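You operate a simulated robot arm through the tools that you are given. There is no shell and no other tool. Be economical: measure what you need, move in short steps, check, and stop when the job is done.

You run a simulated robot arm. Do the job below in one go: nothing can be reset, and whatever is moved stays where it is left.

JOB
Sticker the green and the yellow orange on the grey rack and tally them from zero.
Fine: they stay on the rack; put the foam block back; press 0 pcs once, then +1 twice; leave the other fruit alone.
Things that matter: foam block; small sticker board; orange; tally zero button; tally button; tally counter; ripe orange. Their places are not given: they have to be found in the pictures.

Only the result counts: the job must be done as asked and must still hold three seconds after the hand-in. Knocking over, shifting, dropping, spilling or breaking anything else fails it.

ROBOT AND FRAMES
A 7-joint arm with a two-finger parallel gripper, fixed in place. Base frame: the origin is at the foot of the arm, x ahead of it, y to its left, z up; the work surface is at about z = 0. Lengths are in m, angles in rad, forces in N, time in s.
With the tool pointing down near the work surface it reaches from about 0.24 to 0.62 m from the base axis. Its first joint turns from -1.152 to 1.152 rad. Payload 2.6 kg.
The TCP is the grasp point between the finger pads, 0.03 m short of the fingertips. In the tool frame z runs along the fingers and y along their closing line. The gripper opens to 0.094 m. The fingers are 0.028 m wide and 0.01 m thick; the gripper's body (0.05 by 0.096 m) begins 0.055 m behind the TCP.
Orientation is that of the tool frame in the base frame, as [roll, pitch, yaw] about the fixed x, y, z axes, in that order (R = Rz(yaw) Ry(pitch) Rx(roll)). With the fingers straight down and closing along the base's y, the tool's x points along the base's -x, its y along +y and its z along -z.

CONTROLS
- The arm moves only by the tool jog_arm. Its argument "rows" is a list of rows, each a list of 7 numbers: the opening, from 0 (shut) to 1 (fully open), then the shift along the tool's x, y, z in units of 300 mm (1.0 is 300 mm), then the turn, a rotation vector about the tool's x, y, z in units of 180 degrees (1.0 is 180 degrees). In form: [[gripper, tx, ty, tz, wx, wy, wz], ...]. A call has 1 to 20 rows; each row is the pose to reach, as a shift and turn from the pose commanded when the call began, along the tool's axes at that moment. A call with a number of a shift or a turn outside -1 to 1 is refused whole. Each row takes 0.2 s and may step no farther than 0.05 m and 0.15 rad from the row before; otherwise, or with a gripper value out of range, the whole call is refused. Where a pose cannot be reached the arm comes as near as it can. A force on the tool above 90 N (or 10 N above the force at the start of the call, whichever is more), or a blocked arm, ends the call early, and 0.2 s more pass. Each finger travels about 0.072 m/s and halts on what it meets, pressing with about 32 N; the grip force reading is that of the motor and also rises with nothing between the fingers. The clock runs only during rows and for 0.2 s after the last one: add rows that repeat a pose to give the fingers time. It gives the time, the measured TCP pose, the force on the tool (base axes), the opening and the grip force at its end, in the units of the frame above (readings bear some noise).
- Cameras (640 x 400 px; columns grow to the right, rows downward): "scene" is fixed at [0.0211, 0.4247, 0.5794]; the picture's right is [-0.88, -0.47, 0.00], its down [-0.23, 0.42, -0.88] and it looks along [0.42, -0.77, -0.48] (base axes); focal length 309 px, centre (320, 200). "wrist" rides on the gripper at [-0.037, 0, -0.058] in the tool frame; the picture's right is [0.00, -1.00, 0.00], its down [0.97, 0.00, -0.24] and it looks along [0.24, 0.00, 0.97] (tool axes); focal length 218 px, centre (320, 200).
- capture(camera): a new picture of that camera. The clock stands still meanwhile.
- pixel_to_xyz(camera, pixels): for up to 12 pixels [column, row] of the newest picture of that camera ("zoom" is the newest enlarged one), the place [x, y, z] in the base frame of the surface seen there, good to about 0.002 m, but the place of the scene camera against the robot may be out by one fixed shift of up to 0.012 m in any direction. The clock stands still meanwhile.
- zoom(camera, box): a new picture of the part [left, top, right, bottom] of that camera's present view, enlarged. The clock stands still meanwhile.
- close_job(): hands the job in; it is judged then, once.

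Work in short steps. Measure before you move; look again where a grasp or a placing could have gone wrong, and mend it. You have 80 turns and 54 pictures in all, those below and enlarged ones among them. Open the gripper and draw the arm clear of the work before you hand the job in, unless the task says otherwise; then end with one line.

The tools are called after ">>>" by a JSON object that holds its "method" and its "body". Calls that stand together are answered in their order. jog_arm: Moves the arm, as the interface text tells. Its arguments: {"type":"object","properties":{"rows":{"type":"array","items":{"type":"array","items":{"type":"number"}}}},"required":["rows"]} The other tools are called the same way: capture (camera) takes a picture; pixel_to_xyz (camera, pixels) gives the place of the surface under pixels of a picture; zoom (camera, box) takes an enlarged picture of a part of a camera's view; close_job () hands the job in.

At the start:

```text
time_s: 0.0
ee_pos: [0.4203, -0.0737, 0.3348]
tool_rot: [3.14, 0.0, -3.141]
contact_force: [0.0, -0.3, 0.2]
grip_width: 0.0942
finger_force: 0.1
```

scene: 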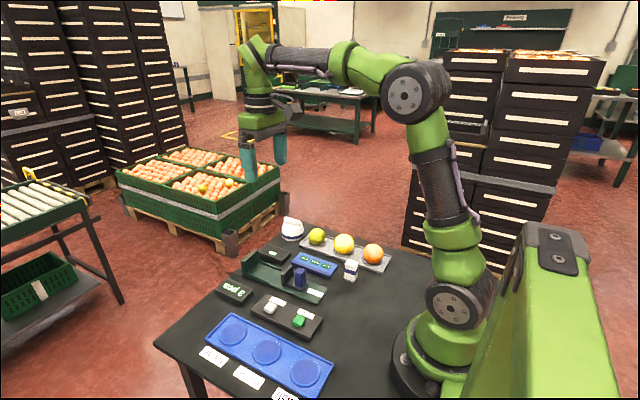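
wrist: 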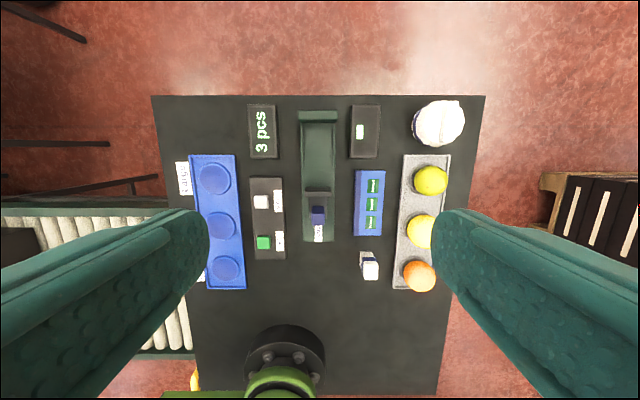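

The wrist view shows the grey rack (right, ~425,220), blue sticker board (~368,203), tally buttons (~265,220), counter (262,132). I enlarge the views to read them.

>>> {"method": "zoom", "body": {"camera": "wrist", "box": [300, 90, 480, 300]}}

>>> {"method": "zoom", "body": {"camera": "scene", "box": [200, 210, 400, 335]}}

>>> {"method": "zoom", "body": {"camera": "wrist", "box": [170, 90, 350, 300]}}

```text
1.90 times, centred on (390, 195) of wrist
```

zoom: 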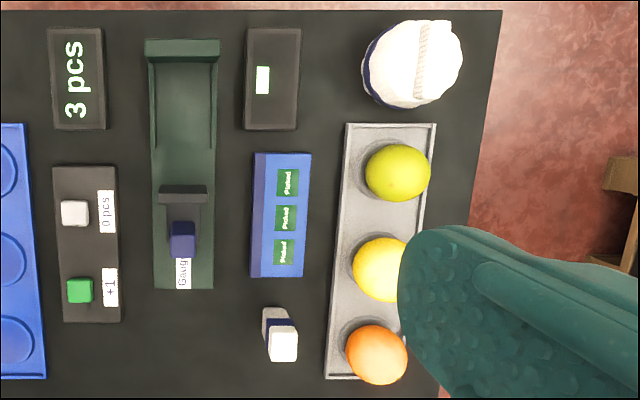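

```text
3.20 times, centred on (300, 272) of scene
```

zoom: 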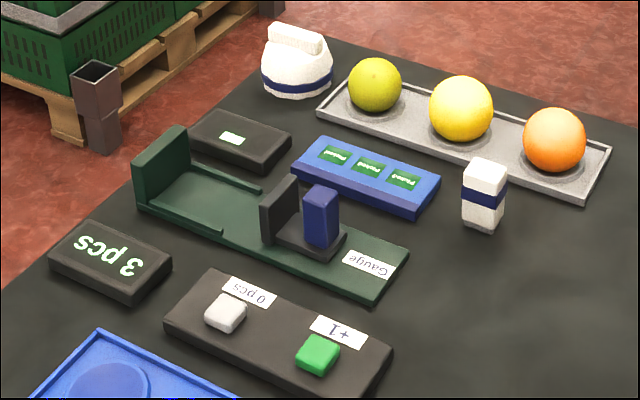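

```text
1.90 times, centred on (260, 195) of wrist
```

zoom: 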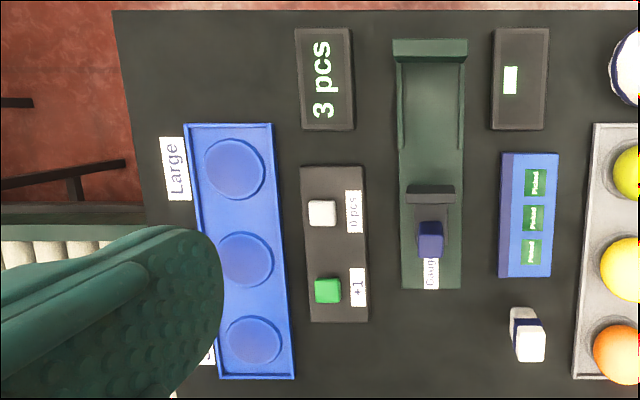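

The white post with a blue band (zoom 282,335) looks like the foam block. I measure it, the stickers, the fruit and the buttons with the wrist camera.

>>> {"method": "pixel_to_xyz", "body": {"camera": "wrist", "pixels": [[371, 271], [371, 260], [373, 186], [372, 204], [371, 222], [431, 179], [419, 231], [419, 275], [261, 202], [263, 242], [438, 122], [385, 300]]}}

>>> {"method": "zoom", "body": {"camera": "wrist", "box": [340, 230, 400, 290]}}

>>> {"method": "zoom", "body": {"camera": "scene", "box": [270, 205, 400, 290]}}

```text
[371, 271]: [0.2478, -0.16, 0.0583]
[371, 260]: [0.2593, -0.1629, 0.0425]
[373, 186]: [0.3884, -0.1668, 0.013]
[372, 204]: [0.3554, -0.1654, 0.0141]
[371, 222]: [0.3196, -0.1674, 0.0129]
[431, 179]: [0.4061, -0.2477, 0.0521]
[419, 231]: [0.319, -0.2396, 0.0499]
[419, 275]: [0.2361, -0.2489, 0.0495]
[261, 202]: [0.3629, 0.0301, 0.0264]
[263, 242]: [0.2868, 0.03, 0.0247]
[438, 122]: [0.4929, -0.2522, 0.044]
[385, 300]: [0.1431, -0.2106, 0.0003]
```

```text
6.67 times, centred on (370, 260) of wrist
```

zoom: 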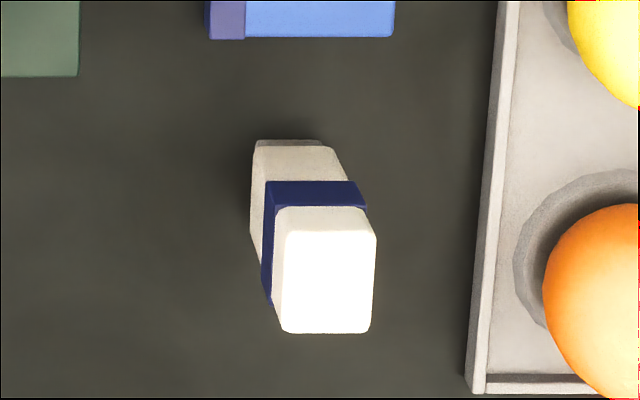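

```text
4.71 times, centred on (335, 248) of scene
```

zoom: 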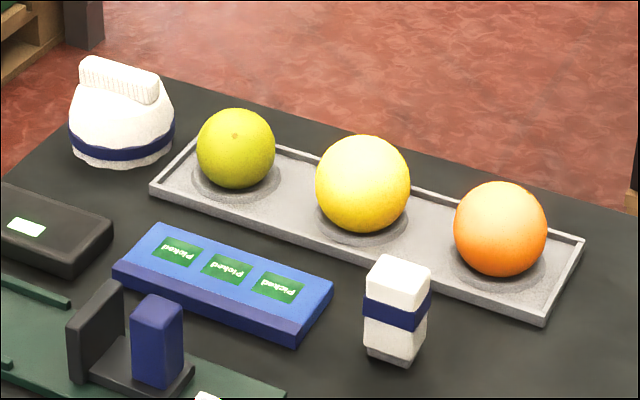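

Foam block top is near (0.245,-0.161,0.058). I move closer above it, half opened, to measure it and the fruit exactly.

>>> {"method": "jog_arm", "body": {"rows": [[0.9, 0.107, -0.064, 0.077, 0, 0, 0], [0.8, 0.213, -0.128, 0.153, 0, 0, 0], [0.7, 0.32, -0.192, 0.23, 0, 0, 0], [0.6, 0.427, -0.256, 0.306, 0, 0, 0], [0.55, 0.533, -0.32, 0.383, 0, 0, 0], [0.55, 0.533, -0.32, 0.383, 0, 0, 0]]}}

>>> {"method": "capture", "body": {"camera": "wrist"}}

```text
time_s: 1.4
ee_pos: [0.2585, -0.1713, 0.2205]
tool_rot: [-3.14, 0.001, 3.141]
contact_force: [-0.4, 0.0, 0.8]
grip_width: 0.0514
finger_force: 0.1
```

```text
46 pictures are left
```

wrist: 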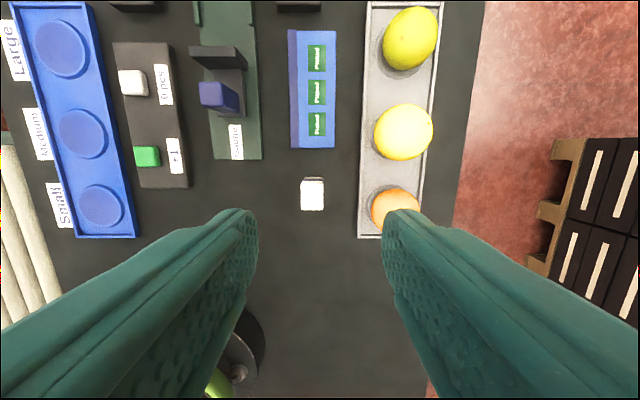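

The foam top spans about (301–324, 179–210), stickers at (317,59), (316,92), (316,124). I measure the edges.

>>> {"method": "pixel_to_xyz", "body": {"camera": "wrist", "pixels": [[312, 184], [312, 207], [303, 196], [321, 196], [317, 59], [316, 92], [316, 124], [405, 135], [410, 42], [365, 150], [133, 83], [147, 157]]}}

>>> {"method": "zoom", "body": {"camera": "wrist", "box": [280, 0, 440, 240]}}

```text
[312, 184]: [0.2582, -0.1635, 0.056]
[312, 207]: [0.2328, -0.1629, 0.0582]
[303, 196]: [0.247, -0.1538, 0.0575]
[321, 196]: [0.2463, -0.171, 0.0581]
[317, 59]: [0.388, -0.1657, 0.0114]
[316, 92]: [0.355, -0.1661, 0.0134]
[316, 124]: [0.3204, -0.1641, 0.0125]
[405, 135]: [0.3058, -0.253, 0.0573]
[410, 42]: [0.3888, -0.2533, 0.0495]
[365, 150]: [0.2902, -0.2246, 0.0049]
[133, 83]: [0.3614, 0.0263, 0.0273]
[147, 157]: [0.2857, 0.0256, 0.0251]
```

```text
1.67 times, centred on (360, 120) of wrist
```

zoom: 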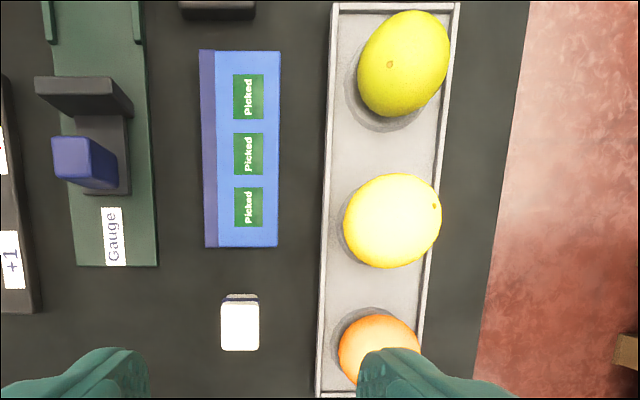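

Foam block centre (0.2455,-0.1625), top 0.058. I go down to grip its upper part at TCP z≈0.048, then close.

>>> {"method": "jog_arm", "body": {"rows": [[0.55, 0.043, 0.029, 0.12, 0, 0, 0], [0.55, 0.043, 0.029, 0.25, 0, 0, 0], [0.55, 0.043, 0.029, 0.38, 0, 0, 0], [0.55, 0.043, 0.029, 0.5, 0, 0, 0], [0.55, 0.043, 0.029, 0.573, 0, 0, 0], [0.55, 0.043, 0.029, 0.573, 0, 0, 0]]}}

>>> {"method": "zoom", "body": {"camera": "scene", "box": [270, 205, 400, 290]}}

>>> {"method": "capture", "body": {"camera": "wrist"}}

```text
time_s: 2.8
ee_pos: [0.2497, -0.1621, 0.0472]
tool_rot: [-3.141, 0.0, -3.141]
contact_force: [0.6, 0.6, 0.0]
grip_width: 0.0517
finger_force: 0.1
```

```text
4.71 times, centred on (335, 248) of scene
```

zoom: 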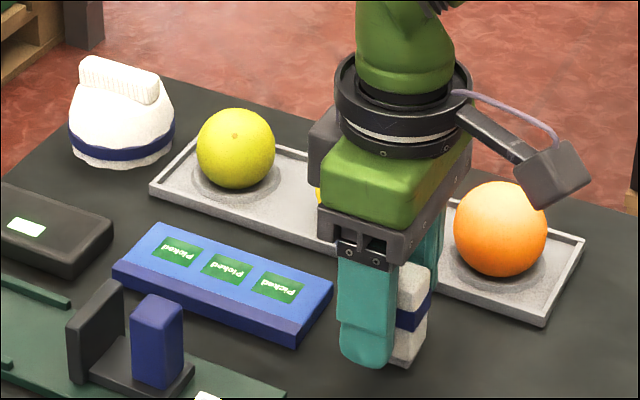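

```text
43 pictures are left
```

wrist: 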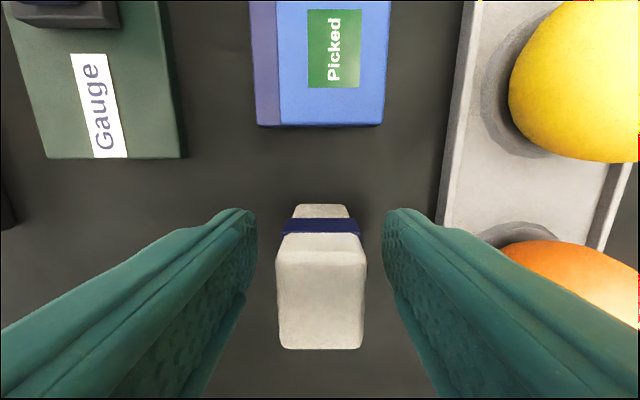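

The block sits between the fingers; I check its centre along x against the TCP (x=0.2497).

>>> {"method": "pixel_to_xyz", "body": {"camera": "wrist", "pixels": [[320, 270], [320, 345], [280, 310], [360, 310], [320, 212], [338, 80], [335, 48], [270, 310], [320, 250]]}}

```text
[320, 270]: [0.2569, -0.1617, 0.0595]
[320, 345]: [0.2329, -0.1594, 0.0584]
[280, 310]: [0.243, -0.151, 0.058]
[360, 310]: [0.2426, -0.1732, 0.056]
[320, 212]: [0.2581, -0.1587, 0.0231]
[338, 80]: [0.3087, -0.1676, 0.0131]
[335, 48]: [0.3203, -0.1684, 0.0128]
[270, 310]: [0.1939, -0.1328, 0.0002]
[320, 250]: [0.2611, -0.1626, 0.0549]
```

Block centre x≈0.2455, so I shift 4 mm back and close the gripper.

>>> {"method": "jog_arm", "body": {"rows": [[0.55, 0.012, 0, 0, 0, 0, 0], [0.35, 0.012, 0, 0, 0, 0, 0], [0.15, 0.012, 0, 0, 0, 0, 0], [0.1, 0.012, 0, 0, 0, 0, 0], [0.1, 0.012, 0, 0, 0, 0, 0]]}}

```text
time_s: 4.0
ee_pos: [0.2442, -0.1619, 0.0479]
tool_rot: [-3.14, -0.001, -3.141]
contact_force: [0.2, 0.0, 0.7]
grip_width: 0.0274
finger_force: 32.1
```

Gripped (width 0.0274, 32 N). I lift 8 cm and check the underside in the scene view.

>>> {"method": "jog_arm", "body": {"rows": [[0.1, 0, 0, -0.05, 0, 0, 0], [0.1, 0, 0, -0.15, 0, 0, 0], [0.1, 0, 0, -0.27, 0, 0, 0], [0.1, 0, 0, -0.27, 0, 0, 0]]}}

>>> {"method": "zoom", "body": {"camera": "scene", "box": [270, 195, 400, 280]}}

>>> {"method": "capture", "body": {"camera": "wrist"}}

```text
time_s: 5.0
ee_pos: [0.2436, -0.1595, 0.1288]
tool_rot: [3.142, 0.0, 3.141]
contact_force: [0.2, -0.6, -0.4]
grip_width: 0.0276
finger_force: 31.8
```

```text
4.71 times, centred on (335, 238) of scene
```

zoom: 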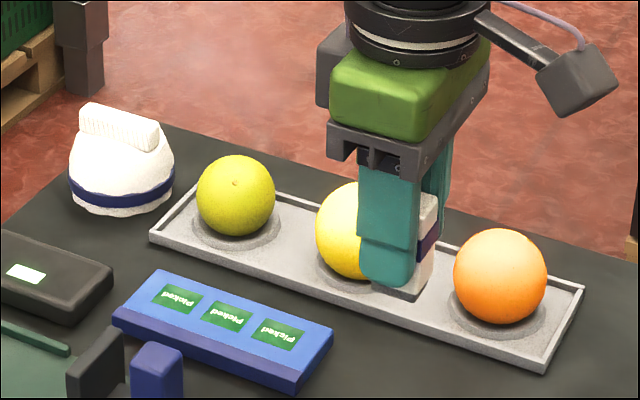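

```text
41 pictures are left
```

wrist: 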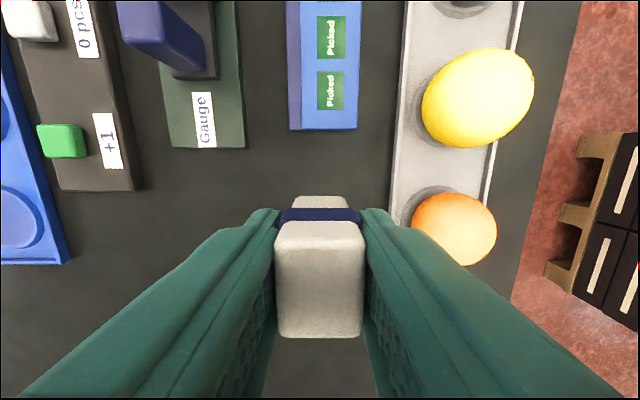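

Held straight. I measure the nearest sticker (331,91) and the next (332,38), and the fruit from here.

>>> {"method": "pixel_to_xyz", "body": {"camera": "wrist", "pixels": [[331, 91], [331, 73], [331, 109], [319, 91], [343, 91], [332, 38], [478, 95], [465, 100], [490, 90], [320, 285], [478, 80], [478, 110]]}}

```text
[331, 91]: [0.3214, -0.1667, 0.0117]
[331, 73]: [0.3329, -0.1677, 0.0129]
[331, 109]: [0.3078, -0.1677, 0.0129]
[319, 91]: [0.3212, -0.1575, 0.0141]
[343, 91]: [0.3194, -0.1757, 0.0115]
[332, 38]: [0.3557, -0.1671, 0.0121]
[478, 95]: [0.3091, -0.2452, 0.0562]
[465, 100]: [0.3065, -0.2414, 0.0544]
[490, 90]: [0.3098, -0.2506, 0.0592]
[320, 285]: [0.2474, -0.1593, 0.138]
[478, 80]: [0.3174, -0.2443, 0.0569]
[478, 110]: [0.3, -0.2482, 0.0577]
```

Sticker centre (0.3205,-0.1667,0.0125). I move over it and lower to about 5 mm above.

>>> {"method": "jog_arm", "body": {"rows": [[0.1, -0.125, -0.012, 0, 0, 0, 0], [0.1, -0.252, -0.023, 0, 0, 0, 0], [0.1, -0.252, -0.023, 0.1, 0, 0, 0], [0.1, -0.252, -0.023, 0.2, 0, 0, 0], [0.1, -0.252, -0.023, 0.2, 0, 0, 0]]}}

>>> {"method": "zoom", "body": {"camera": "scene", "box": [270, 205, 400, 290]}}

>>> {"method": "capture", "body": {"camera": "wrist"}}

```text
time_s: 6.2
ee_pos: [0.3201, -0.1691, 0.0712]
tool_rot: [3.141, 0.0, 3.141]
contact_force: [0.1, 0.7, -0.7]
grip_width: 0.0275
finger_force: 31.9
```

```text
4.71 times, centred on (335, 248) of scene
```

zoom: 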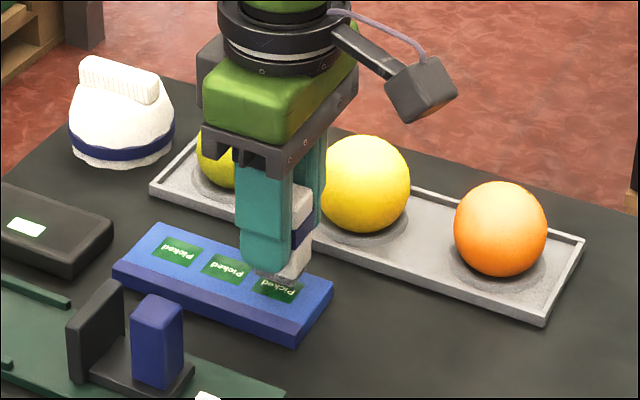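

```text
39 pictures are left
```

wrist: 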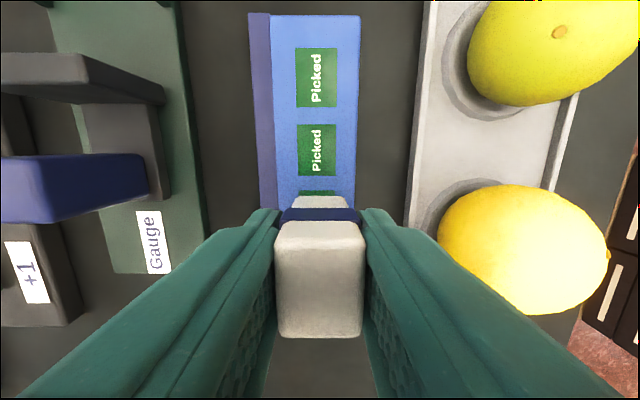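

Aligned over the nearest sticker. I press down gently, 2 mm at a time.

>>> {"method": "jog_arm", "body": {"rows": [[0.1, 0, 0, 0.015, 0, 0, 0], [0.1, 0, 0, 0.025, 0, 0, 0], [0.1, 0, 0, 0.032, 0, 0, 0], [0.1, 0, 0, 0.038, 0, 0, 0], [0.1, 0, 0, 0.038, 0, 0, 0]]}}

```text
time_s: 7.4
ee_pos: [0.3213, -0.1685, 0.0601]
tool_rot: [-3.141, 0.004, 3.141]
contact_force: [-4.4, 2.0, 28.0]
grip_width: 0.0277
finger_force: 32.3
```

Contact at 28 N with the sticker. I lift straight up and look whether the sticker came along.

>>> {"method": "jog_arm", "body": {"rows": [[0.1, 0, 0, 0.0, 0, 0, 0], [0.1, 0, 0, -0.1, 0, 0, 0], [0.1, 0, 0, -0.22, 0, 0, 0], [0.1, 0, 0, -0.22, 0, 0, 0]]}}

>>> {"method": "capture", "body": {"camera": "wrist"}}

>>> {"method": "zoom", "body": {"camera": "scene", "box": [270, 195, 400, 280]}}

```text
time_s: 8.4
ee_pos: [0.32, -0.1663, 0.1244]
tool_rot: [-3.141, 0.003, 3.141]
contact_force: [0.4, 0.7, -1.0]
grip_width: 0.0274
finger_force: 32.1
```

```text
38 pictures are left
```

wrist: 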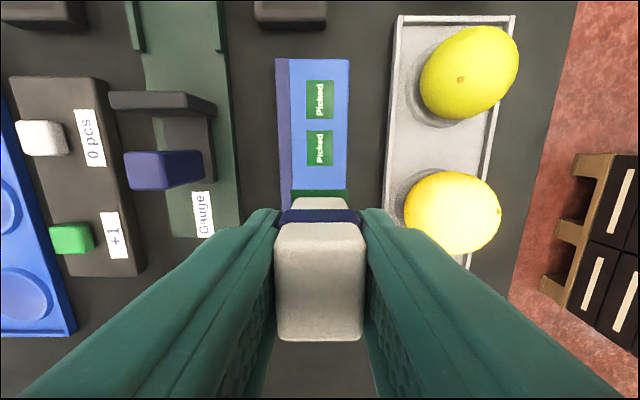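

```text
4.71 times, centred on (335, 238) of scene
```

zoom: 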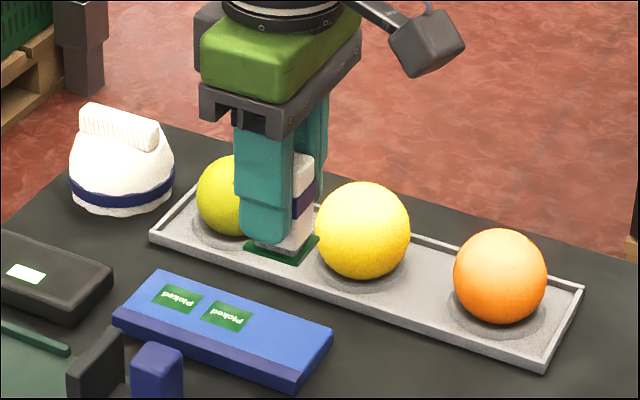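

The sticker is on the foam's underside. Now I sample the yellow (452,213) and green (468,73) fruit to find their centres.

>>> {"method": "pixel_to_xyz", "body": {"camera": "wrist", "pixels": [[420, 195], [440, 185], [465, 185], [485, 205], [452, 213], [470, 230], [430, 70], [450, 45], [495, 50], [468, 73], [500, 75], [465, 105]]}}

>>> {"method": "pixel_to_xyz", "body": {"camera": "scene", "pixels": [[344, 235], [335, 245], [352, 245], [344, 243], [344, 250]]}}

```text
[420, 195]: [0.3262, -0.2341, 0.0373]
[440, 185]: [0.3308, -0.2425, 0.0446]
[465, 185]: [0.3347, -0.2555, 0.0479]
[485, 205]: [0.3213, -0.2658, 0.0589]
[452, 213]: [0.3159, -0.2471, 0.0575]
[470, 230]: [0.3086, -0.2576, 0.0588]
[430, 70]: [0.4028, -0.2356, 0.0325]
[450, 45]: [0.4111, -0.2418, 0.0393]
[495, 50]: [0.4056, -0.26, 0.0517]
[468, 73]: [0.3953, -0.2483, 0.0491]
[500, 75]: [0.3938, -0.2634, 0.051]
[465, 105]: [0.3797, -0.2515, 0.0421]
```

```text
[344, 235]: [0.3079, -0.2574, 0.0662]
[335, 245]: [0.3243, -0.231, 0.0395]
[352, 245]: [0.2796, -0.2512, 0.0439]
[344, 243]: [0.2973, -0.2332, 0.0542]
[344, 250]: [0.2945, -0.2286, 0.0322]
```

Yellow fruit centre ≈(0.311,-0.257), top ≈0.060; green ≈(0.396,-0.257), top ≈0.051. I move sideways over the yellow one at this height.

>>> {"method": "jog_arm", "body": {"rows": [[0.1, 0.018, -0.1, 0, 0, 0, 0], [0.1, 0.036, -0.2, 0, 0, 0, 0], [0.1, 0.036, -0.298, 0, 0, 0, 0], [0.1, 0.036, -0.298, 0, 0, 0, 0]]}}

>>> {"method": "capture", "body": {"camera": "wrist"}}

>>> {"method": "zoom", "body": {"camera": "scene", "box": [290, 195, 400, 275]}}

```text
time_s: 9.4
ee_pos: [0.3091, -0.2568, 0.1222]
tool_rot: [-3.141, 0.0, -3.141]
contact_force: [-0.8, -0.5, -0.7]
grip_width: 0.0274
finger_force: 31.6
```

```text
36 pictures are left
```

wrist: 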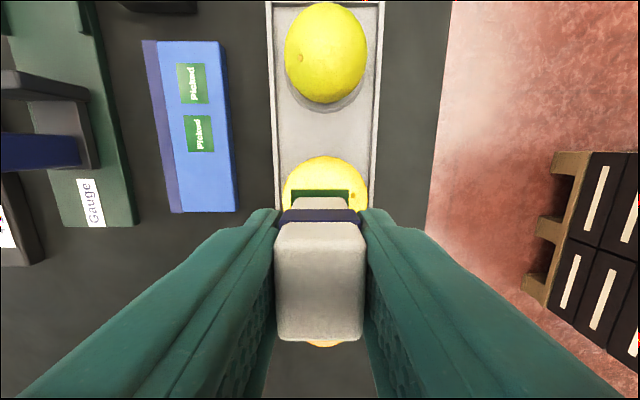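

```text
5.00 times, centred on (345, 235) of scene
```

zoom: 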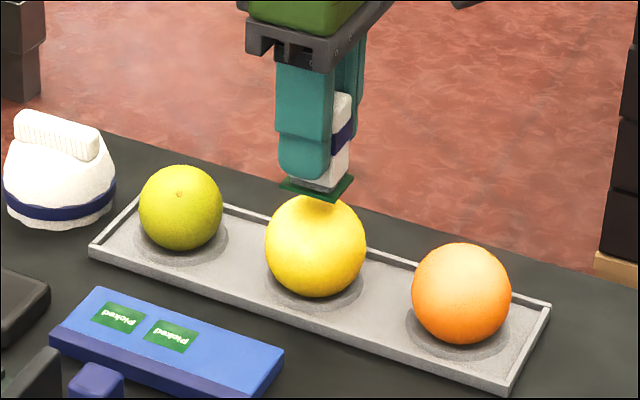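

Aligned except about 3 mm in y (fruit column 325 vs block 320). I correct and lower in small steps toward contact.

>>> {"method": "jog_arm", "body": {"rows": [[0.1, 0, -0.01, 0.0, 0, 0, 0], [0.1, 0, -0.01, 0.02, 0, 0, 0], [0.1, 0, -0.01, 0.035, 0, 0, 0], [0.1, 0, -0.01, 0.043, 0, 0, 0], [0.1, 0, -0.01, 0.043, 0, 0, 0]]}}

>>> {"method": "zoom", "body": {"camera": "scene", "box": [290, 195, 400, 275]}}

```text
time_s: 10.6
ee_pos: [0.3082, -0.2594, 0.1108]
tool_rot: [-3.141, 0.001, 3.142]
contact_force: [-0.4, -0.2, -1.2]
grip_width: 0.0275
finger_force: 31.8
```

```text
5.00 times, centred on (345, 235) of scene
```

zoom: 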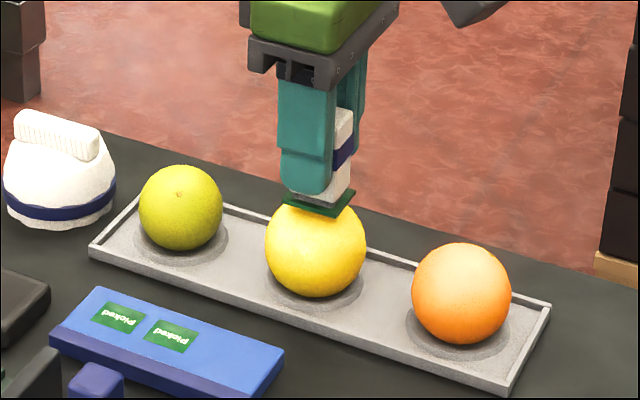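

Sticker is just over the crown. I continue down in ~1.5 mm steps.

>>> {"method": "jog_arm", "body": {"rows": [[0.1, 0, 0, 0.005, 0, 0, 0], [0.1, 0, 0, 0.01, 0, 0, 0], [0.1, 0, 0, 0.014, 0, 0, 0], [0.1, 0, 0, 0.014, 0, 0, 0]]}}

```text
time_s: 11.6
ee_pos: [0.3095, -0.2604, 0.107]
tool_rot: [3.141, 0.0, 3.141]
contact_force: [-0.5, -0.6, -0.2]
grip_width: 0.0274
finger_force: 32.4
```

No contact yet (z=0.107). I go on a few millimetres.

>>> {"method": "jog_arm", "body": {"rows": [[0.1, 0, 0, 0.004, 0, 0, 0], [0.1, 0, 0, 0.008, 0, 0, 0], [0.1, 0, 0, 0.011, 0, 0, 0], [0.1, 0, 0, 0.011, 0, 0, 0]]}}

```text
time_s: 12.6
ee_pos: [0.3095, -0.2605, 0.1052]
tool_rot: [-3.14, 0.003, -3.142]
contact_force: [-2.2, 2.6, 27.6]
grip_width: 0.0276
finger_force: 32.5
```

Pressed at 28 N. I lift straight up and look.

>>> {"method": "jog_arm", "body": {"rows": [[0.1, 0, 0, 0.0, 0, 0, 0], [0.1, 0, 0, -0.05, 0, 0, 0], [0.1, 0, 0, -0.16, 0, 0, 0], [0.1, 0, 0, -0.16, 0, 0, 0]]}}

>>> {"method": "zoom", "body": {"camera": "scene", "box": [290, 195, 400, 275]}}

```text
time_s: 13.6
ee_pos: [0.309, -0.2591, 0.152]
tool_rot: [3.14, -0.001, -3.141]
contact_force: [0.0, -1.4, -0.9]
grip_width: 0.0278
finger_force: 31.7
```

```text
5.00 times, centred on (345, 235) of scene
```

zoom: 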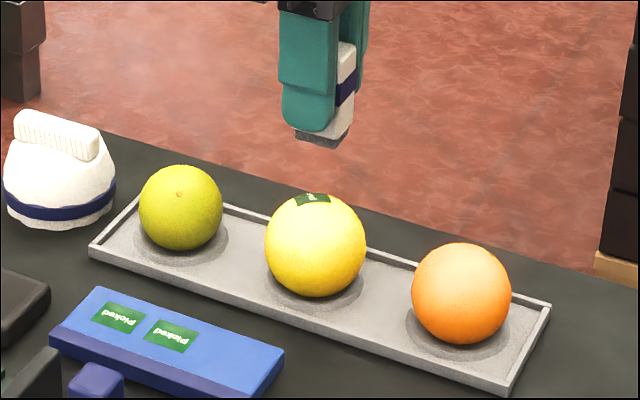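

Sticker is on the yellow fruit. Next I go to the middle sticker (0.3555,-0.1665) and hover about 1 cm above it.

>>> {"method": "jog_arm", "body": {"rows": [[0.1, -0.051, 0.105, 0, 0, 0, 0], [0.1, -0.102, 0.21, 0, 0, 0, 0], [0.1, -0.153, 0.311, 0, 0, 0, 0], [0.1, -0.153, 0.311, 0.14, 0, 0, 0], [0.1, -0.153, 0.311, 0.279, 0, 0, 0], [0.1, -0.153, 0.311, 0.279, 0, 0, 0]]}}

>>> {"method": "zoom", "body": {"camera": "scene", "box": [270, 205, 400, 290]}}

>>> {"method": "capture", "body": {"camera": "wrist"}}

```text
time_s: 15.0
ee_pos: [0.3561, -0.1663, 0.0673]
tool_rot: [-3.14, -0.001, 3.141]
contact_force: [0.0, 0.1, -0.5]
grip_width: 0.0275
finger_force: 31.8
```

```text
4.71 times, centred on (335, 248) of scene
```

zoom: 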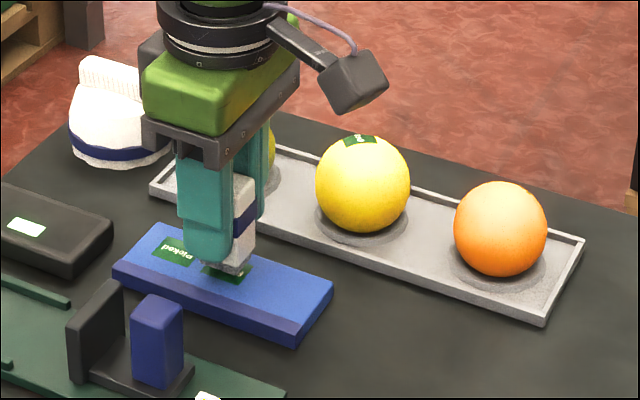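

```text
31 pictures are left
```

wrist: 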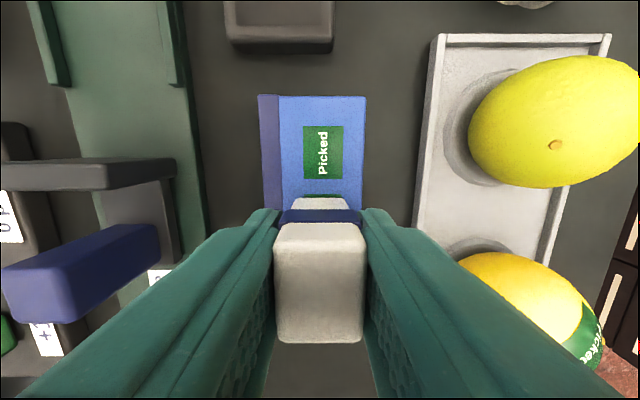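

Aligned over the middle sticker. Press down gently.

>>> {"method": "jog_arm", "body": {"rows": [[0.1, 0, 0, 0.012, 0, 0, 0], [0.1, 0, 0, 0.022, 0, 0, 0], [0.1, 0, 0, 0.028, 0, 0, 0], [0.1, 0, 0, 0.033, 0, 0, 0], [0.1, 0, 0, 0.033, 0, 0, 0]]}}

```text
time_s: 16.2
ee_pos: [0.3548, -0.1649, 0.0595]
tool_rot: [3.141, 0.002, 3.141]
contact_force: [-2.7, 0.7, 8.6]
grip_width: 0.0275
finger_force: 32.2
```

Only 8.6 N; I press about 1.5 mm more, then lift.

>>> {"method": "jog_arm", "body": {"rows": [[0.1, 0, 0, 0.003, 0, 0, 0], [0.1, 0, 0, 0.006, 0, 0, 0], [0.1, 0, 0, 0.006, 0, 0, 0], [0.1, 0, 0, 0, 0, 0, 0], [0.1, 0, 0, -0.1, 0, 0, 0], [0.1, 0, 0, -0.22, 0, 0, 0], [0.1, 0, 0, -0.22, 0, 0, 0]]}}

>>> {"method": "zoom", "body": {"camera": "scene", "box": [270, 195, 400, 280]}}

```text
time_s: 17.8
ee_pos: [0.3537, -0.1673, 0.1227]
tool_rot: [3.141, -0.001, 3.14]
contact_force: [0.4, 0.7, -0.4]
grip_width: 0.0272
finger_force: 31.4
```

```text
4.71 times, centred on (335, 238) of scene
```

zoom: 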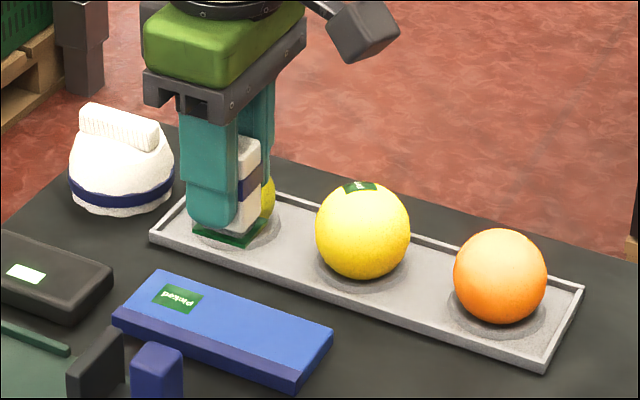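

Second sticker picked. I move over the green fruit at this height and check alignment.

>>> {"method": "jog_arm", "body": {"rows": [[0.1, -0.045, -0.1, 0, 0, 0, 0], [0.1, -0.09, -0.2, 0, 0, 0, 0], [0.1, -0.133, -0.308, 0, 0, 0, 0], [0.1, -0.133, -0.308, 0, 0, 0, 0]]}}

>>> {"method": "capture", "body": {"camera": "wrist"}}

>>> {"method": "zoom", "body": {"camera": "scene", "box": [270, 195, 380, 275]}}

```text
time_s: 18.8
ee_pos: [0.3932, -0.2611, 0.1239]
tool_rot: [3.14, -0.002, 3.14]
contact_force: [0.2, -0.2, 0.1]
grip_width: 0.0276
finger_force: 32.0
```

```text
29 pictures are left
```

wrist: 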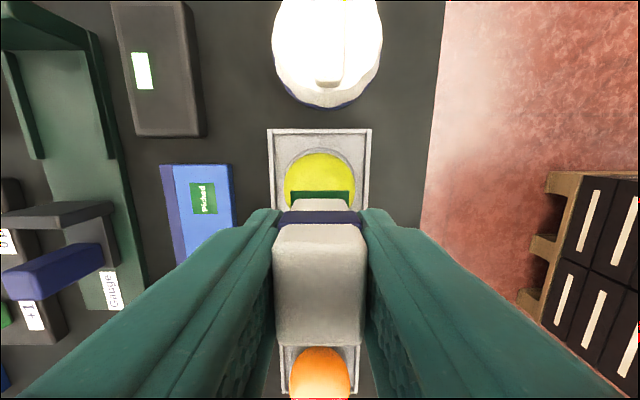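

```text
5.00 times, centred on (325, 235) of scene
```

zoom: 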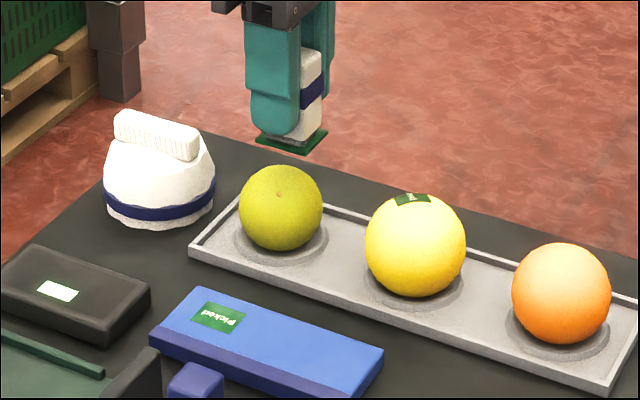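

Y is fine; both views say the fruit is ~6 mm further in +x (fruit col 281 vs sticker col 291 in the zoom). I correct and lower 17 mm.

>>> {"method": "jog_arm", "body": {"rows": [[0.1, -0.02, 0, 0.0, 0, 0, 0], [0.1, -0.02, 0, 0.03, 0, 0, 0], [0.1, -0.02, 0, 0.057, 0, 0, 0], [0.1, -0.02, 0, 0.057, 0, 0, 0]]}}

>>> {"method": "zoom", "body": {"camera": "scene", "box": [270, 195, 380, 275]}}

>>> {"method": "capture", "body": {"camera": "wrist"}}

```text
time_s: 19.8
ee_pos: [0.4002, -0.2593, 0.1067]
tool_rot: [-3.142, 0.0, -3.141]
contact_force: [0.8, -0.6, -0.7]
grip_width: 0.0275
finger_force: 31.9
```

```text
5.00 times, centred on (325, 235) of scene
```

zoom: 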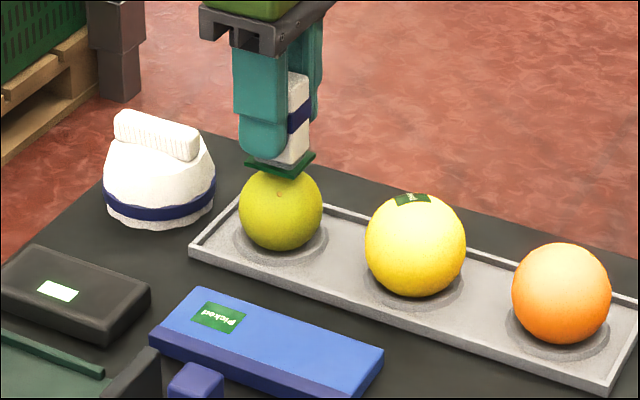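

```text
26 pictures are left
```

wrist: 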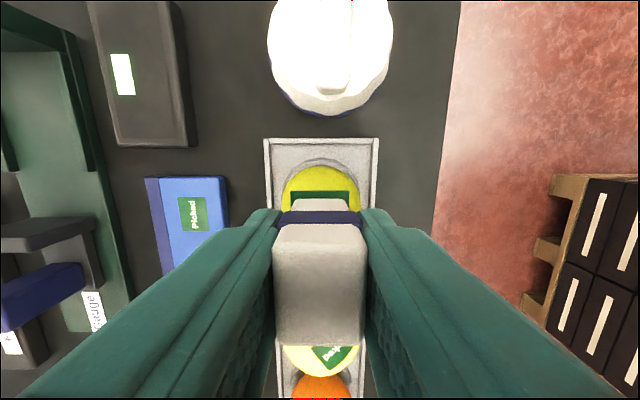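

Sticker and fruit columns match now (281/281). I lower until contact.

>>> {"method": "jog_arm", "body": {"rows": [[0.1, 0, 0, 0.01, 0, 0, 0], [0.1, 0, 0, 0.016, 0, 0, 0], [0.1, 0, 0, 0.02, 0, 0, 0], [0.1, 0, 0, 0.024, 0, 0, 0], [0.1, 0, 0, 0.024, 0, 0, 0]]}}

```text
time_s: 21.0
ee_pos: [0.4001, -0.2596, 0.0994]
tool_rot: [-3.14, 0.0, 3.141]
contact_force: [0.3, 0.5, -0.8]
grip_width: 0.0275
finger_force: 31.9
```

No contact yet at z=0.0994; I go down further slowly.

>>> {"method": "jog_arm", "body": {"rows": [[0.1, 0, 0, 0.004, 0, 0, 0], [0.1, 0, 0, 0.008, 0, 0, 0], [0.1, 0, 0, 0.011, 0, 0, 0], [0.1, 0, 0, 0.011, 0, 0, 0]]}}

```text
time_s: 22.0
ee_pos: [0.4017, -0.2589, 0.0968]
tool_rot: [3.141, 0.002, 3.141]
contact_force: [-2.6, 1.9, 11.6]
grip_width: 0.0273
finger_force: 31.3
```

Contact at 12 N; press ~1.5 mm more, then lift and look.

>>> {"method": "jog_arm", "body": {"rows": [[0.1, 0, 0, 0.003, 0, 0, 0], [0.1, 0, 0, 0.005, 0, 0, 0], [0.1, 0, 0, 0.005, 0, 0, 0], [0.1, 0, 0, 0, 0, 0, 0], [0.1, 0, 0, -0.06, 0, 0, 0], [0.1, 0, 0, -0.18, 0, 0, 0], [0.1, 0, 0, -0.18, 0, 0, 0]]}}

>>> {"method": "zoom", "body": {"camera": "scene", "box": [270, 195, 400, 280]}}

```text
time_s: 23.6
ee_pos: [0.4007, -0.2576, 0.149]
tool_rot: [3.14, -0.001, 3.141]
contact_force: [-0.1, 0.7, -0.8]
grip_width: 0.0275
finger_force: 31.7
```

```text
4.71 times, centred on (335, 238) of scene
```

zoom: 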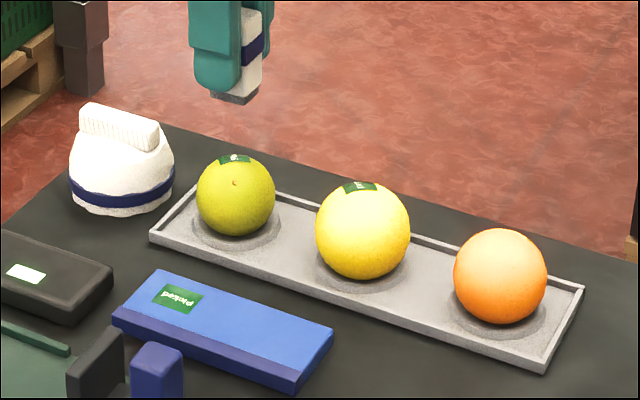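

Both stickers are on. I return the foam block to its original spot by reversing the summed shifts (dx −0.1566, dy +0.0984), stopping ~8 mm above the table.

>>> {"method": "jog_arm", "body": {"rows": [[0.1, 0.13, 0.082, 0, 0, 0, 0], [0.1, 0.261, 0.164, 0, 0, 0, 0], [0.1, 0.392, 0.246, 0, 0, 0, 0], [0.1, 0.522, 0.328, 0, 0, 0, 0], [0.1, 0.522, 0.328, 0.11, 0, 0, 0], [0.1, 0.522, 0.328, 0.22, 0, 0, 0], [0.1, 0.522, 0.328, 0.312, 0, 0, 0], [0.1, 0.522, 0.328, 0.312, 0, 0, 0]]}}

>>> {"method": "zoom", "body": {"camera": "scene", "box": [270, 205, 400, 290]}}

```text
time_s: 25.4
ee_pos: [0.2428, -0.1597, 0.0569]
tool_rot: [-3.141, 0.0, -3.141]
contact_force: [0.8, 0.0, -0.5]
grip_width: 0.0276
finger_force: 31.8
```

```text
4.71 times, centred on (335, 248) of scene
```

zoom: 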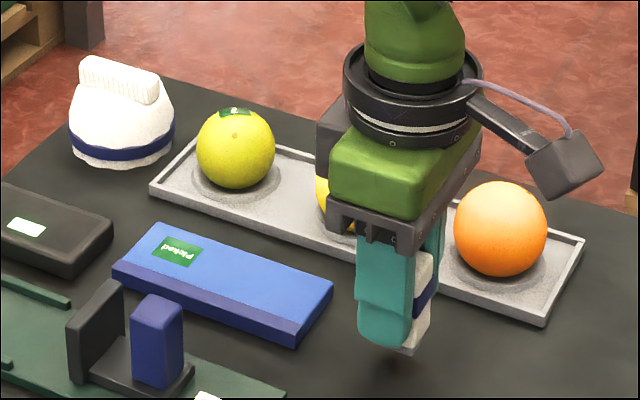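

Over its old place; I lower the last ~8 mm until contact.

>>> {"method": "jog_arm", "body": {"rows": [[0.1, 0, 0, 0.015, 0, 0, 0], [0.1, 0, 0, 0.023, 0, 0, 0], [0.1, 0, 0, 0.028, 0, 0, 0], [0.1, 0, 0, 0.028, 0, 0, 0]]}}

```text
time_s: 26.4
ee_pos: [0.2448, -0.1608, 0.0484]
tool_rot: [-3.141, 0.0, -3.14]
contact_force: [0.4, 0.5, -0.4]
grip_width: 0.0272
finger_force: 31.8
```

At grasp height with no force; another 1 mm down to check contact.

>>> {"method": "jog_arm", "body": {"rows": [[0.1, 0, 0, 0.0025, 0, 0, 0], [0.1, 0, 0, 0.0045, 0, 0, 0], [0.1, 0, 0, 0.0045, 0, 0, 0]]}}

```text
time_s: 27.2
ee_pos: [0.2431, -0.1607, 0.0467]
tool_rot: [-3.142, 0.001, 3.141]
contact_force: [-0.2, -0.2, -0.7]
grip_width: 0.0274
finger_force: 32.2
```

Still free, so the block may have slid a bit in the grip; I go on in 1 mm steps.

>>> {"method": "jog_arm", "body": {"rows": [[0.1, 0, 0, 0.003, 0, 0, 0], [0.1, 0, 0, 0.006, 0, 0, 0], [0.1, 0, 0, 0.006, 0, 0, 0]]}}

>>> {"method": "zoom", "body": {"camera": "scene", "box": [320, 235, 390, 290]}}

```text
time_s: 28.0
ee_pos: [0.2448, -0.1606, 0.0462]
tool_rot: [-3.141, 0.0, -3.141]
contact_force: [0.5, -0.1, -0.2]
grip_width: 0.0275
finger_force: 31.8
```

```text
7.27 times, centred on (355, 262) of scene
```

zoom: 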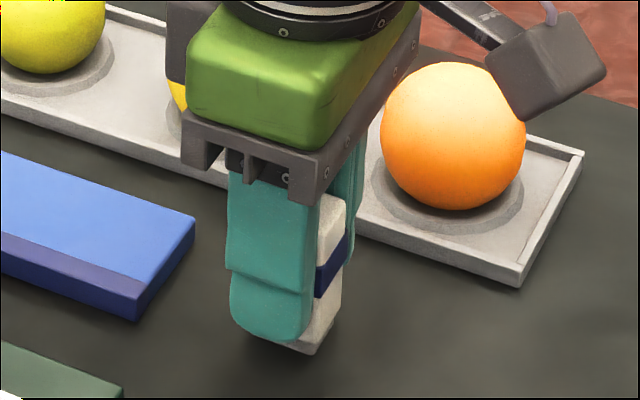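

No contact yet; I keep lowering by small steps.

>>> {"method": "jog_arm", "body": {"rows": [[0.1, 0, 0, 0.003, 0, 0, 0], [0.1, 0, 0, 0.006, 0, 0, 0], [0.1, 0, 0, 0.006, 0, 0, 0]]}}

```text
time_s: 28.8
ee_pos: [0.2459, -0.1613, 0.0439]
tool_rot: [3.141, 0.0, -3.14]
contact_force: [-5.0, 3.1, 27.1]
grip_width: 0.0276
finger_force: 31.5
```

Contact (27 N): the block stands on the table. I ease up 1 mm, open to ~0.05 m and rise.

>>> {"method": "jog_arm", "body": {"rows": [[0.1, 0, 0, -0.004, 0, 0, 0], [0.25, 0, 0, -0.004, 0, 0, 0], [0.4, 0, 0, -0.004, 0, 0, 0], [0.55, 0, 0, -0.004, 0, 0, 0], [0.55, 0, 0, -0.004, 0, 0, 0], [0.55, 0, 0, -0.06, 0, 0, 0], [0.55, 0, 0, -0.2, 0, 0, 0], [0.55, 0, 0, -0.35, 0, 0, 0], [0.55, 0, 0, -0.45, 0, 0, 0], [0.55, 0, 0, -0.45, 0, 0, 0]]}}

>>> {"method": "capture", "body": {"camera": "wrist"}}

>>> {"method": "zoom", "body": {"camera": "scene", "box": [270, 205, 400, 290]}}

```text
time_s: 31.0
ee_pos: [0.2426, -0.1584, 0.1787]
tool_rot: [-3.141, 0.0, -3.141]
contact_force: [0.2, -0.2, 0.2]
grip_width: 0.0518
finger_force: 0.0
```

```text
22 pictures are left
```

wrist: 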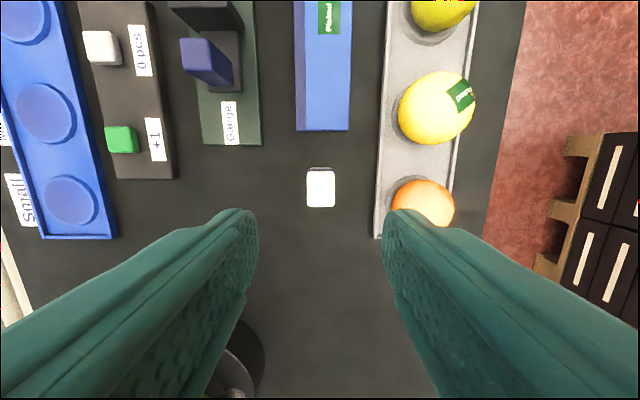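

```text
4.71 times, centred on (335, 248) of scene
```

zoom: 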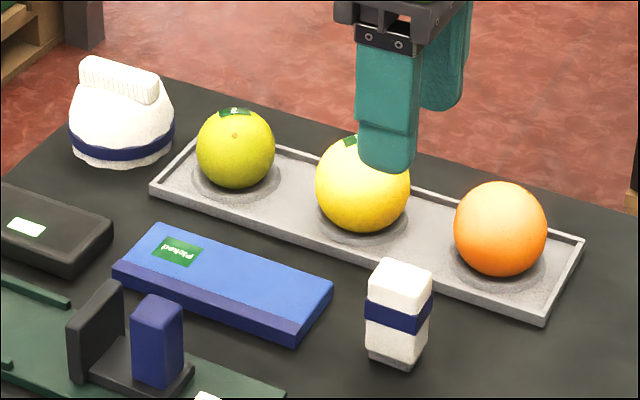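

Block is back on its spot. Now I measure the buttons: white (102,48) and green (121,140), plus the gauge post (207,60) height.

>>> {"method": "pixel_to_xyz", "body": {"camera": "wrist", "pixels": [[102, 48], [90, 48], [113, 48], [102, 36], [102, 60], [123, 140], [110, 140], [133, 140], [123, 150], [207, 60], [155, 110]]}}

```text
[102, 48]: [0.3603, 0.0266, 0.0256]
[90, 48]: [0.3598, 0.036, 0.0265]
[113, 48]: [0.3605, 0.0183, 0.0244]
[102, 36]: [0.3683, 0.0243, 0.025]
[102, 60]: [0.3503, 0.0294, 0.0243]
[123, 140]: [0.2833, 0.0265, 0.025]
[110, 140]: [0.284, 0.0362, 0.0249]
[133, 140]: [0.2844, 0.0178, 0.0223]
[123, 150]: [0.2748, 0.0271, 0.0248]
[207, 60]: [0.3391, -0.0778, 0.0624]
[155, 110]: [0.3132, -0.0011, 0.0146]
```

Button 0 pcs centre (0.360,0.027,0.0255), +1 (0.284,0.027,0.025). I shut the gripper and move above 0 pcs.

>>> {"method": "jog_arm", "body": {"rows": [[0.4, -0.078, 0.125, 0, 0, 0, 0], [0.2, -0.156, 0.25, 0, 0, 0, 0], [0, -0.234, 0.375, 0, 0, 0, 0], [0, -0.311, 0.5, 0, 0, 0, 0], [0, -0.389, 0.623, 0, 0, 0, 0], [0, -0.389, 0.623, 0.13, 0, 0, 0], [0, -0.389, 0.623, 0.26, 0, 0, 0], [0, -0.389, 0.623, 0.26, 0, 0, 0]]}}

>>> {"method": "capture", "body": {"camera": "wrist"}}

>>> {"method": "zoom", "body": {"camera": "scene", "box": [210, 250, 350, 340]}}

```text
time_s: 32.8
ee_pos: [0.3609, 0.0272, 0.102]
tool_rot: [3.141, -0.001, 3.141]
contact_force: [-0.2, -0.6, 0.2]
grip_width: 0.0001
finger_force: 32.1
```

```text
20 pictures are left
```

wrist: 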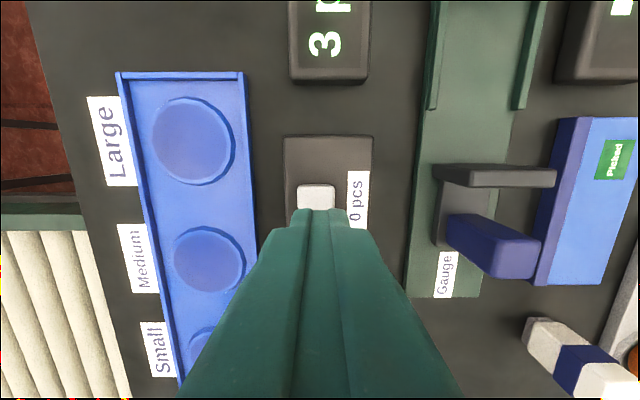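

```text
4.44 times, centred on (280, 295) of scene
```

zoom: 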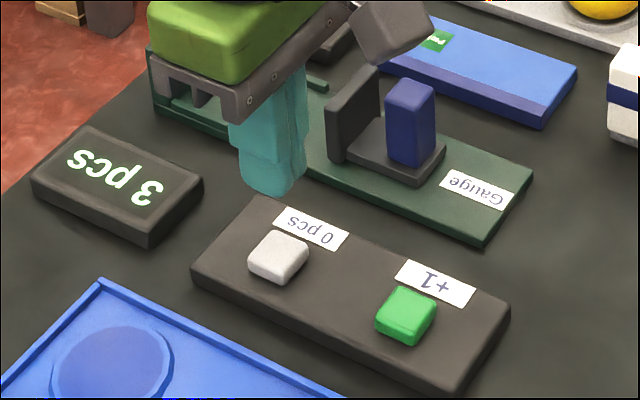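

Aligned. I lower the fingertips to ~4 mm above the button.

>>> {"method": "jog_arm", "body": {"rows": [[0, 0, 0, 0.07, 0, 0, 0], [0, 0, 0, 0.12, 0, 0, 0], [0, 0, 0, 0.138, 0, 0, 0], [0, 0, 0, 0.138, 0, 0, 0]]}}

>>> {"method": "zoom", "body": {"camera": "scene", "box": [210, 250, 350, 340]}}

```text
time_s: 33.8
ee_pos: [0.3605, 0.0255, 0.0593]
tool_rot: [-3.141, 0.0, 3.141]
contact_force: [-1.0, 0.0, 0.3]
grip_width: 0.0
finger_force: 32.4
```

```text
4.44 times, centred on (280, 295) of scene
```

zoom: 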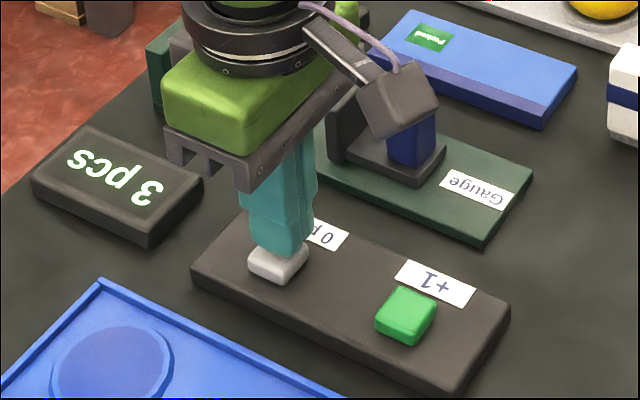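

I press down slowly 6 mm in one stroke.

>>> {"method": "jog_arm", "body": {"rows": [[0, 0, 0, 0.008, 0, 0, 0], [0, 0, 0, 0.014, 0, 0, 0], [0, 0, 0, 0.02, 0, 0, 0]]}}

>>> {"method": "zoom", "body": {"camera": "scene", "box": [210, 250, 350, 340]}}

```text
time_s: 34.6
ee_pos: [0.3608, 0.0264, 0.0535]
tool_rot: [3.141, 0.001, 3.141]
contact_force: [-1.6, -0.4, 1.8]
grip_width: 0.0
finger_force: 32.1
```

```text
4.44 times, centred on (280, 295) of scene
```

zoom: 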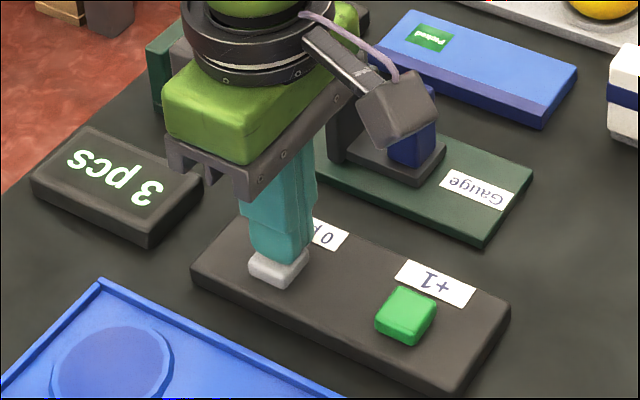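

Light spring force (~2 N); counter still shows 3. I press 3 mm deeper.

>>> {"method": "jog_arm", "body": {"rows": [[0, 0, 0, 0.005, 0, 0, 0], [0, 0, 0, 0.01, 0, 0, 0], [0, 0, 0, 0.01, 0, 0, 0]]}}

>>> {"method": "zoom", "body": {"camera": "scene", "box": [210, 250, 350, 340]}}

```text
time_s: 35.4
ee_pos: [0.3616, 0.026, 0.0507]
tool_rot: [3.141, 0.001, 3.142]
contact_force: [0.7, -0.2, 2.4]
grip_width: 0.0
finger_force: 31.7
```

```text
4.44 times, centred on (280, 295) of scene
```

zoom: 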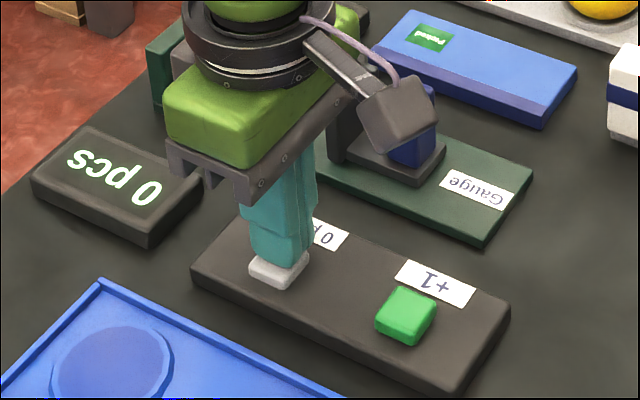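

Counter reads 0 pcs. I rise 3 cm, move over +1 (0.2845,0.027) and lower to just above it.

>>> {"method": "jog_arm", "body": {"rows": [[0, 0, 0, -0.04, 0, 0, 0], [0, 0, 0, -0.1, 0, 0, 0], [0, 0.128, 0, -0.1, 0, 0, 0], [0, 0.255, 0.002, -0.1, 0, 0, 0], [0, 0.255, 0.002, -0.035, 0, 0, 0], [0, 0.255, 0.002, -0.035, 0, 0, 0]]}}

>>> {"method": "zoom", "body": {"camera": "scene", "box": [210, 250, 350, 340]}}

```text
time_s: 36.8
ee_pos: [0.2839, 0.0275, 0.0605]
tool_rot: [3.14, 0.0, -3.14]
contact_force: [0.4, -0.1, -0.7]
grip_width: 0.0002
finger_force: 32.2
```

```text
4.44 times, centred on (280, 295) of scene
```

zoom: 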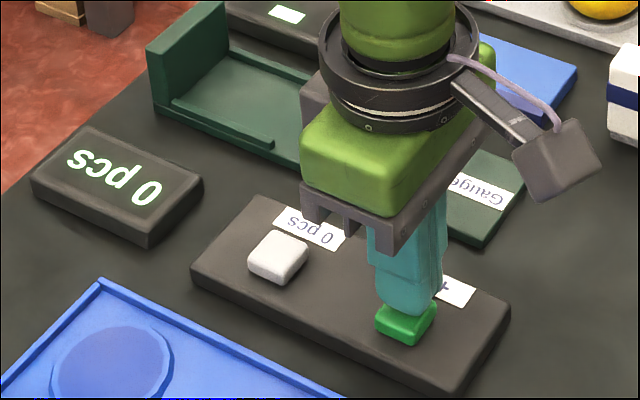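

Aligned over +1. I press down 10 mm (TCP to ~0.0505) and come back up.

>>> {"method": "jog_arm", "body": {"rows": [[0, 0, 0, 0.015, 0, 0, 0], [0, 0, 0, 0.025, 0, 0, 0], [0, 0, 0, 0.033, 0, 0, 0], [0, 0, 0, 0.033, 0, 0, 0], [0, 0, 0, 0.015, 0, 0, 0], [0, 0, 0, -0.015, 0, 0, 0], [0, 0, 0, -0.015, 0, 0, 0]]}}

>>> {"method": "zoom", "body": {"camera": "scene", "box": [210, 250, 350, 340]}}

```text
time_s: 38.4
ee_pos: [0.2835, 0.0262, 0.0655]
tool_rot: [3.141, 0.0, -3.14]
contact_force: [-0.4, 0.3, -0.3]
grip_width: 0.0001
finger_force: 32.2
```

```text
4.44 times, centred on (280, 295) of scene
```

zoom: 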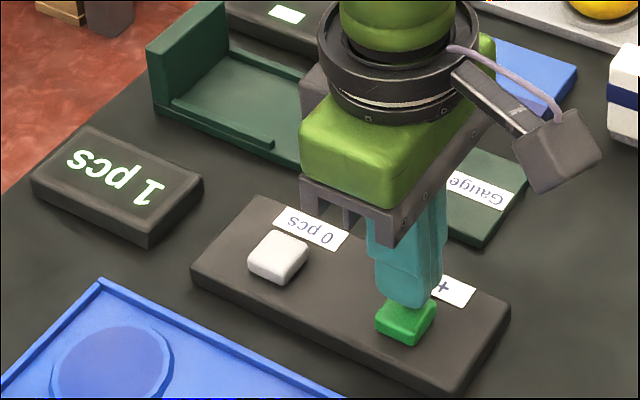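

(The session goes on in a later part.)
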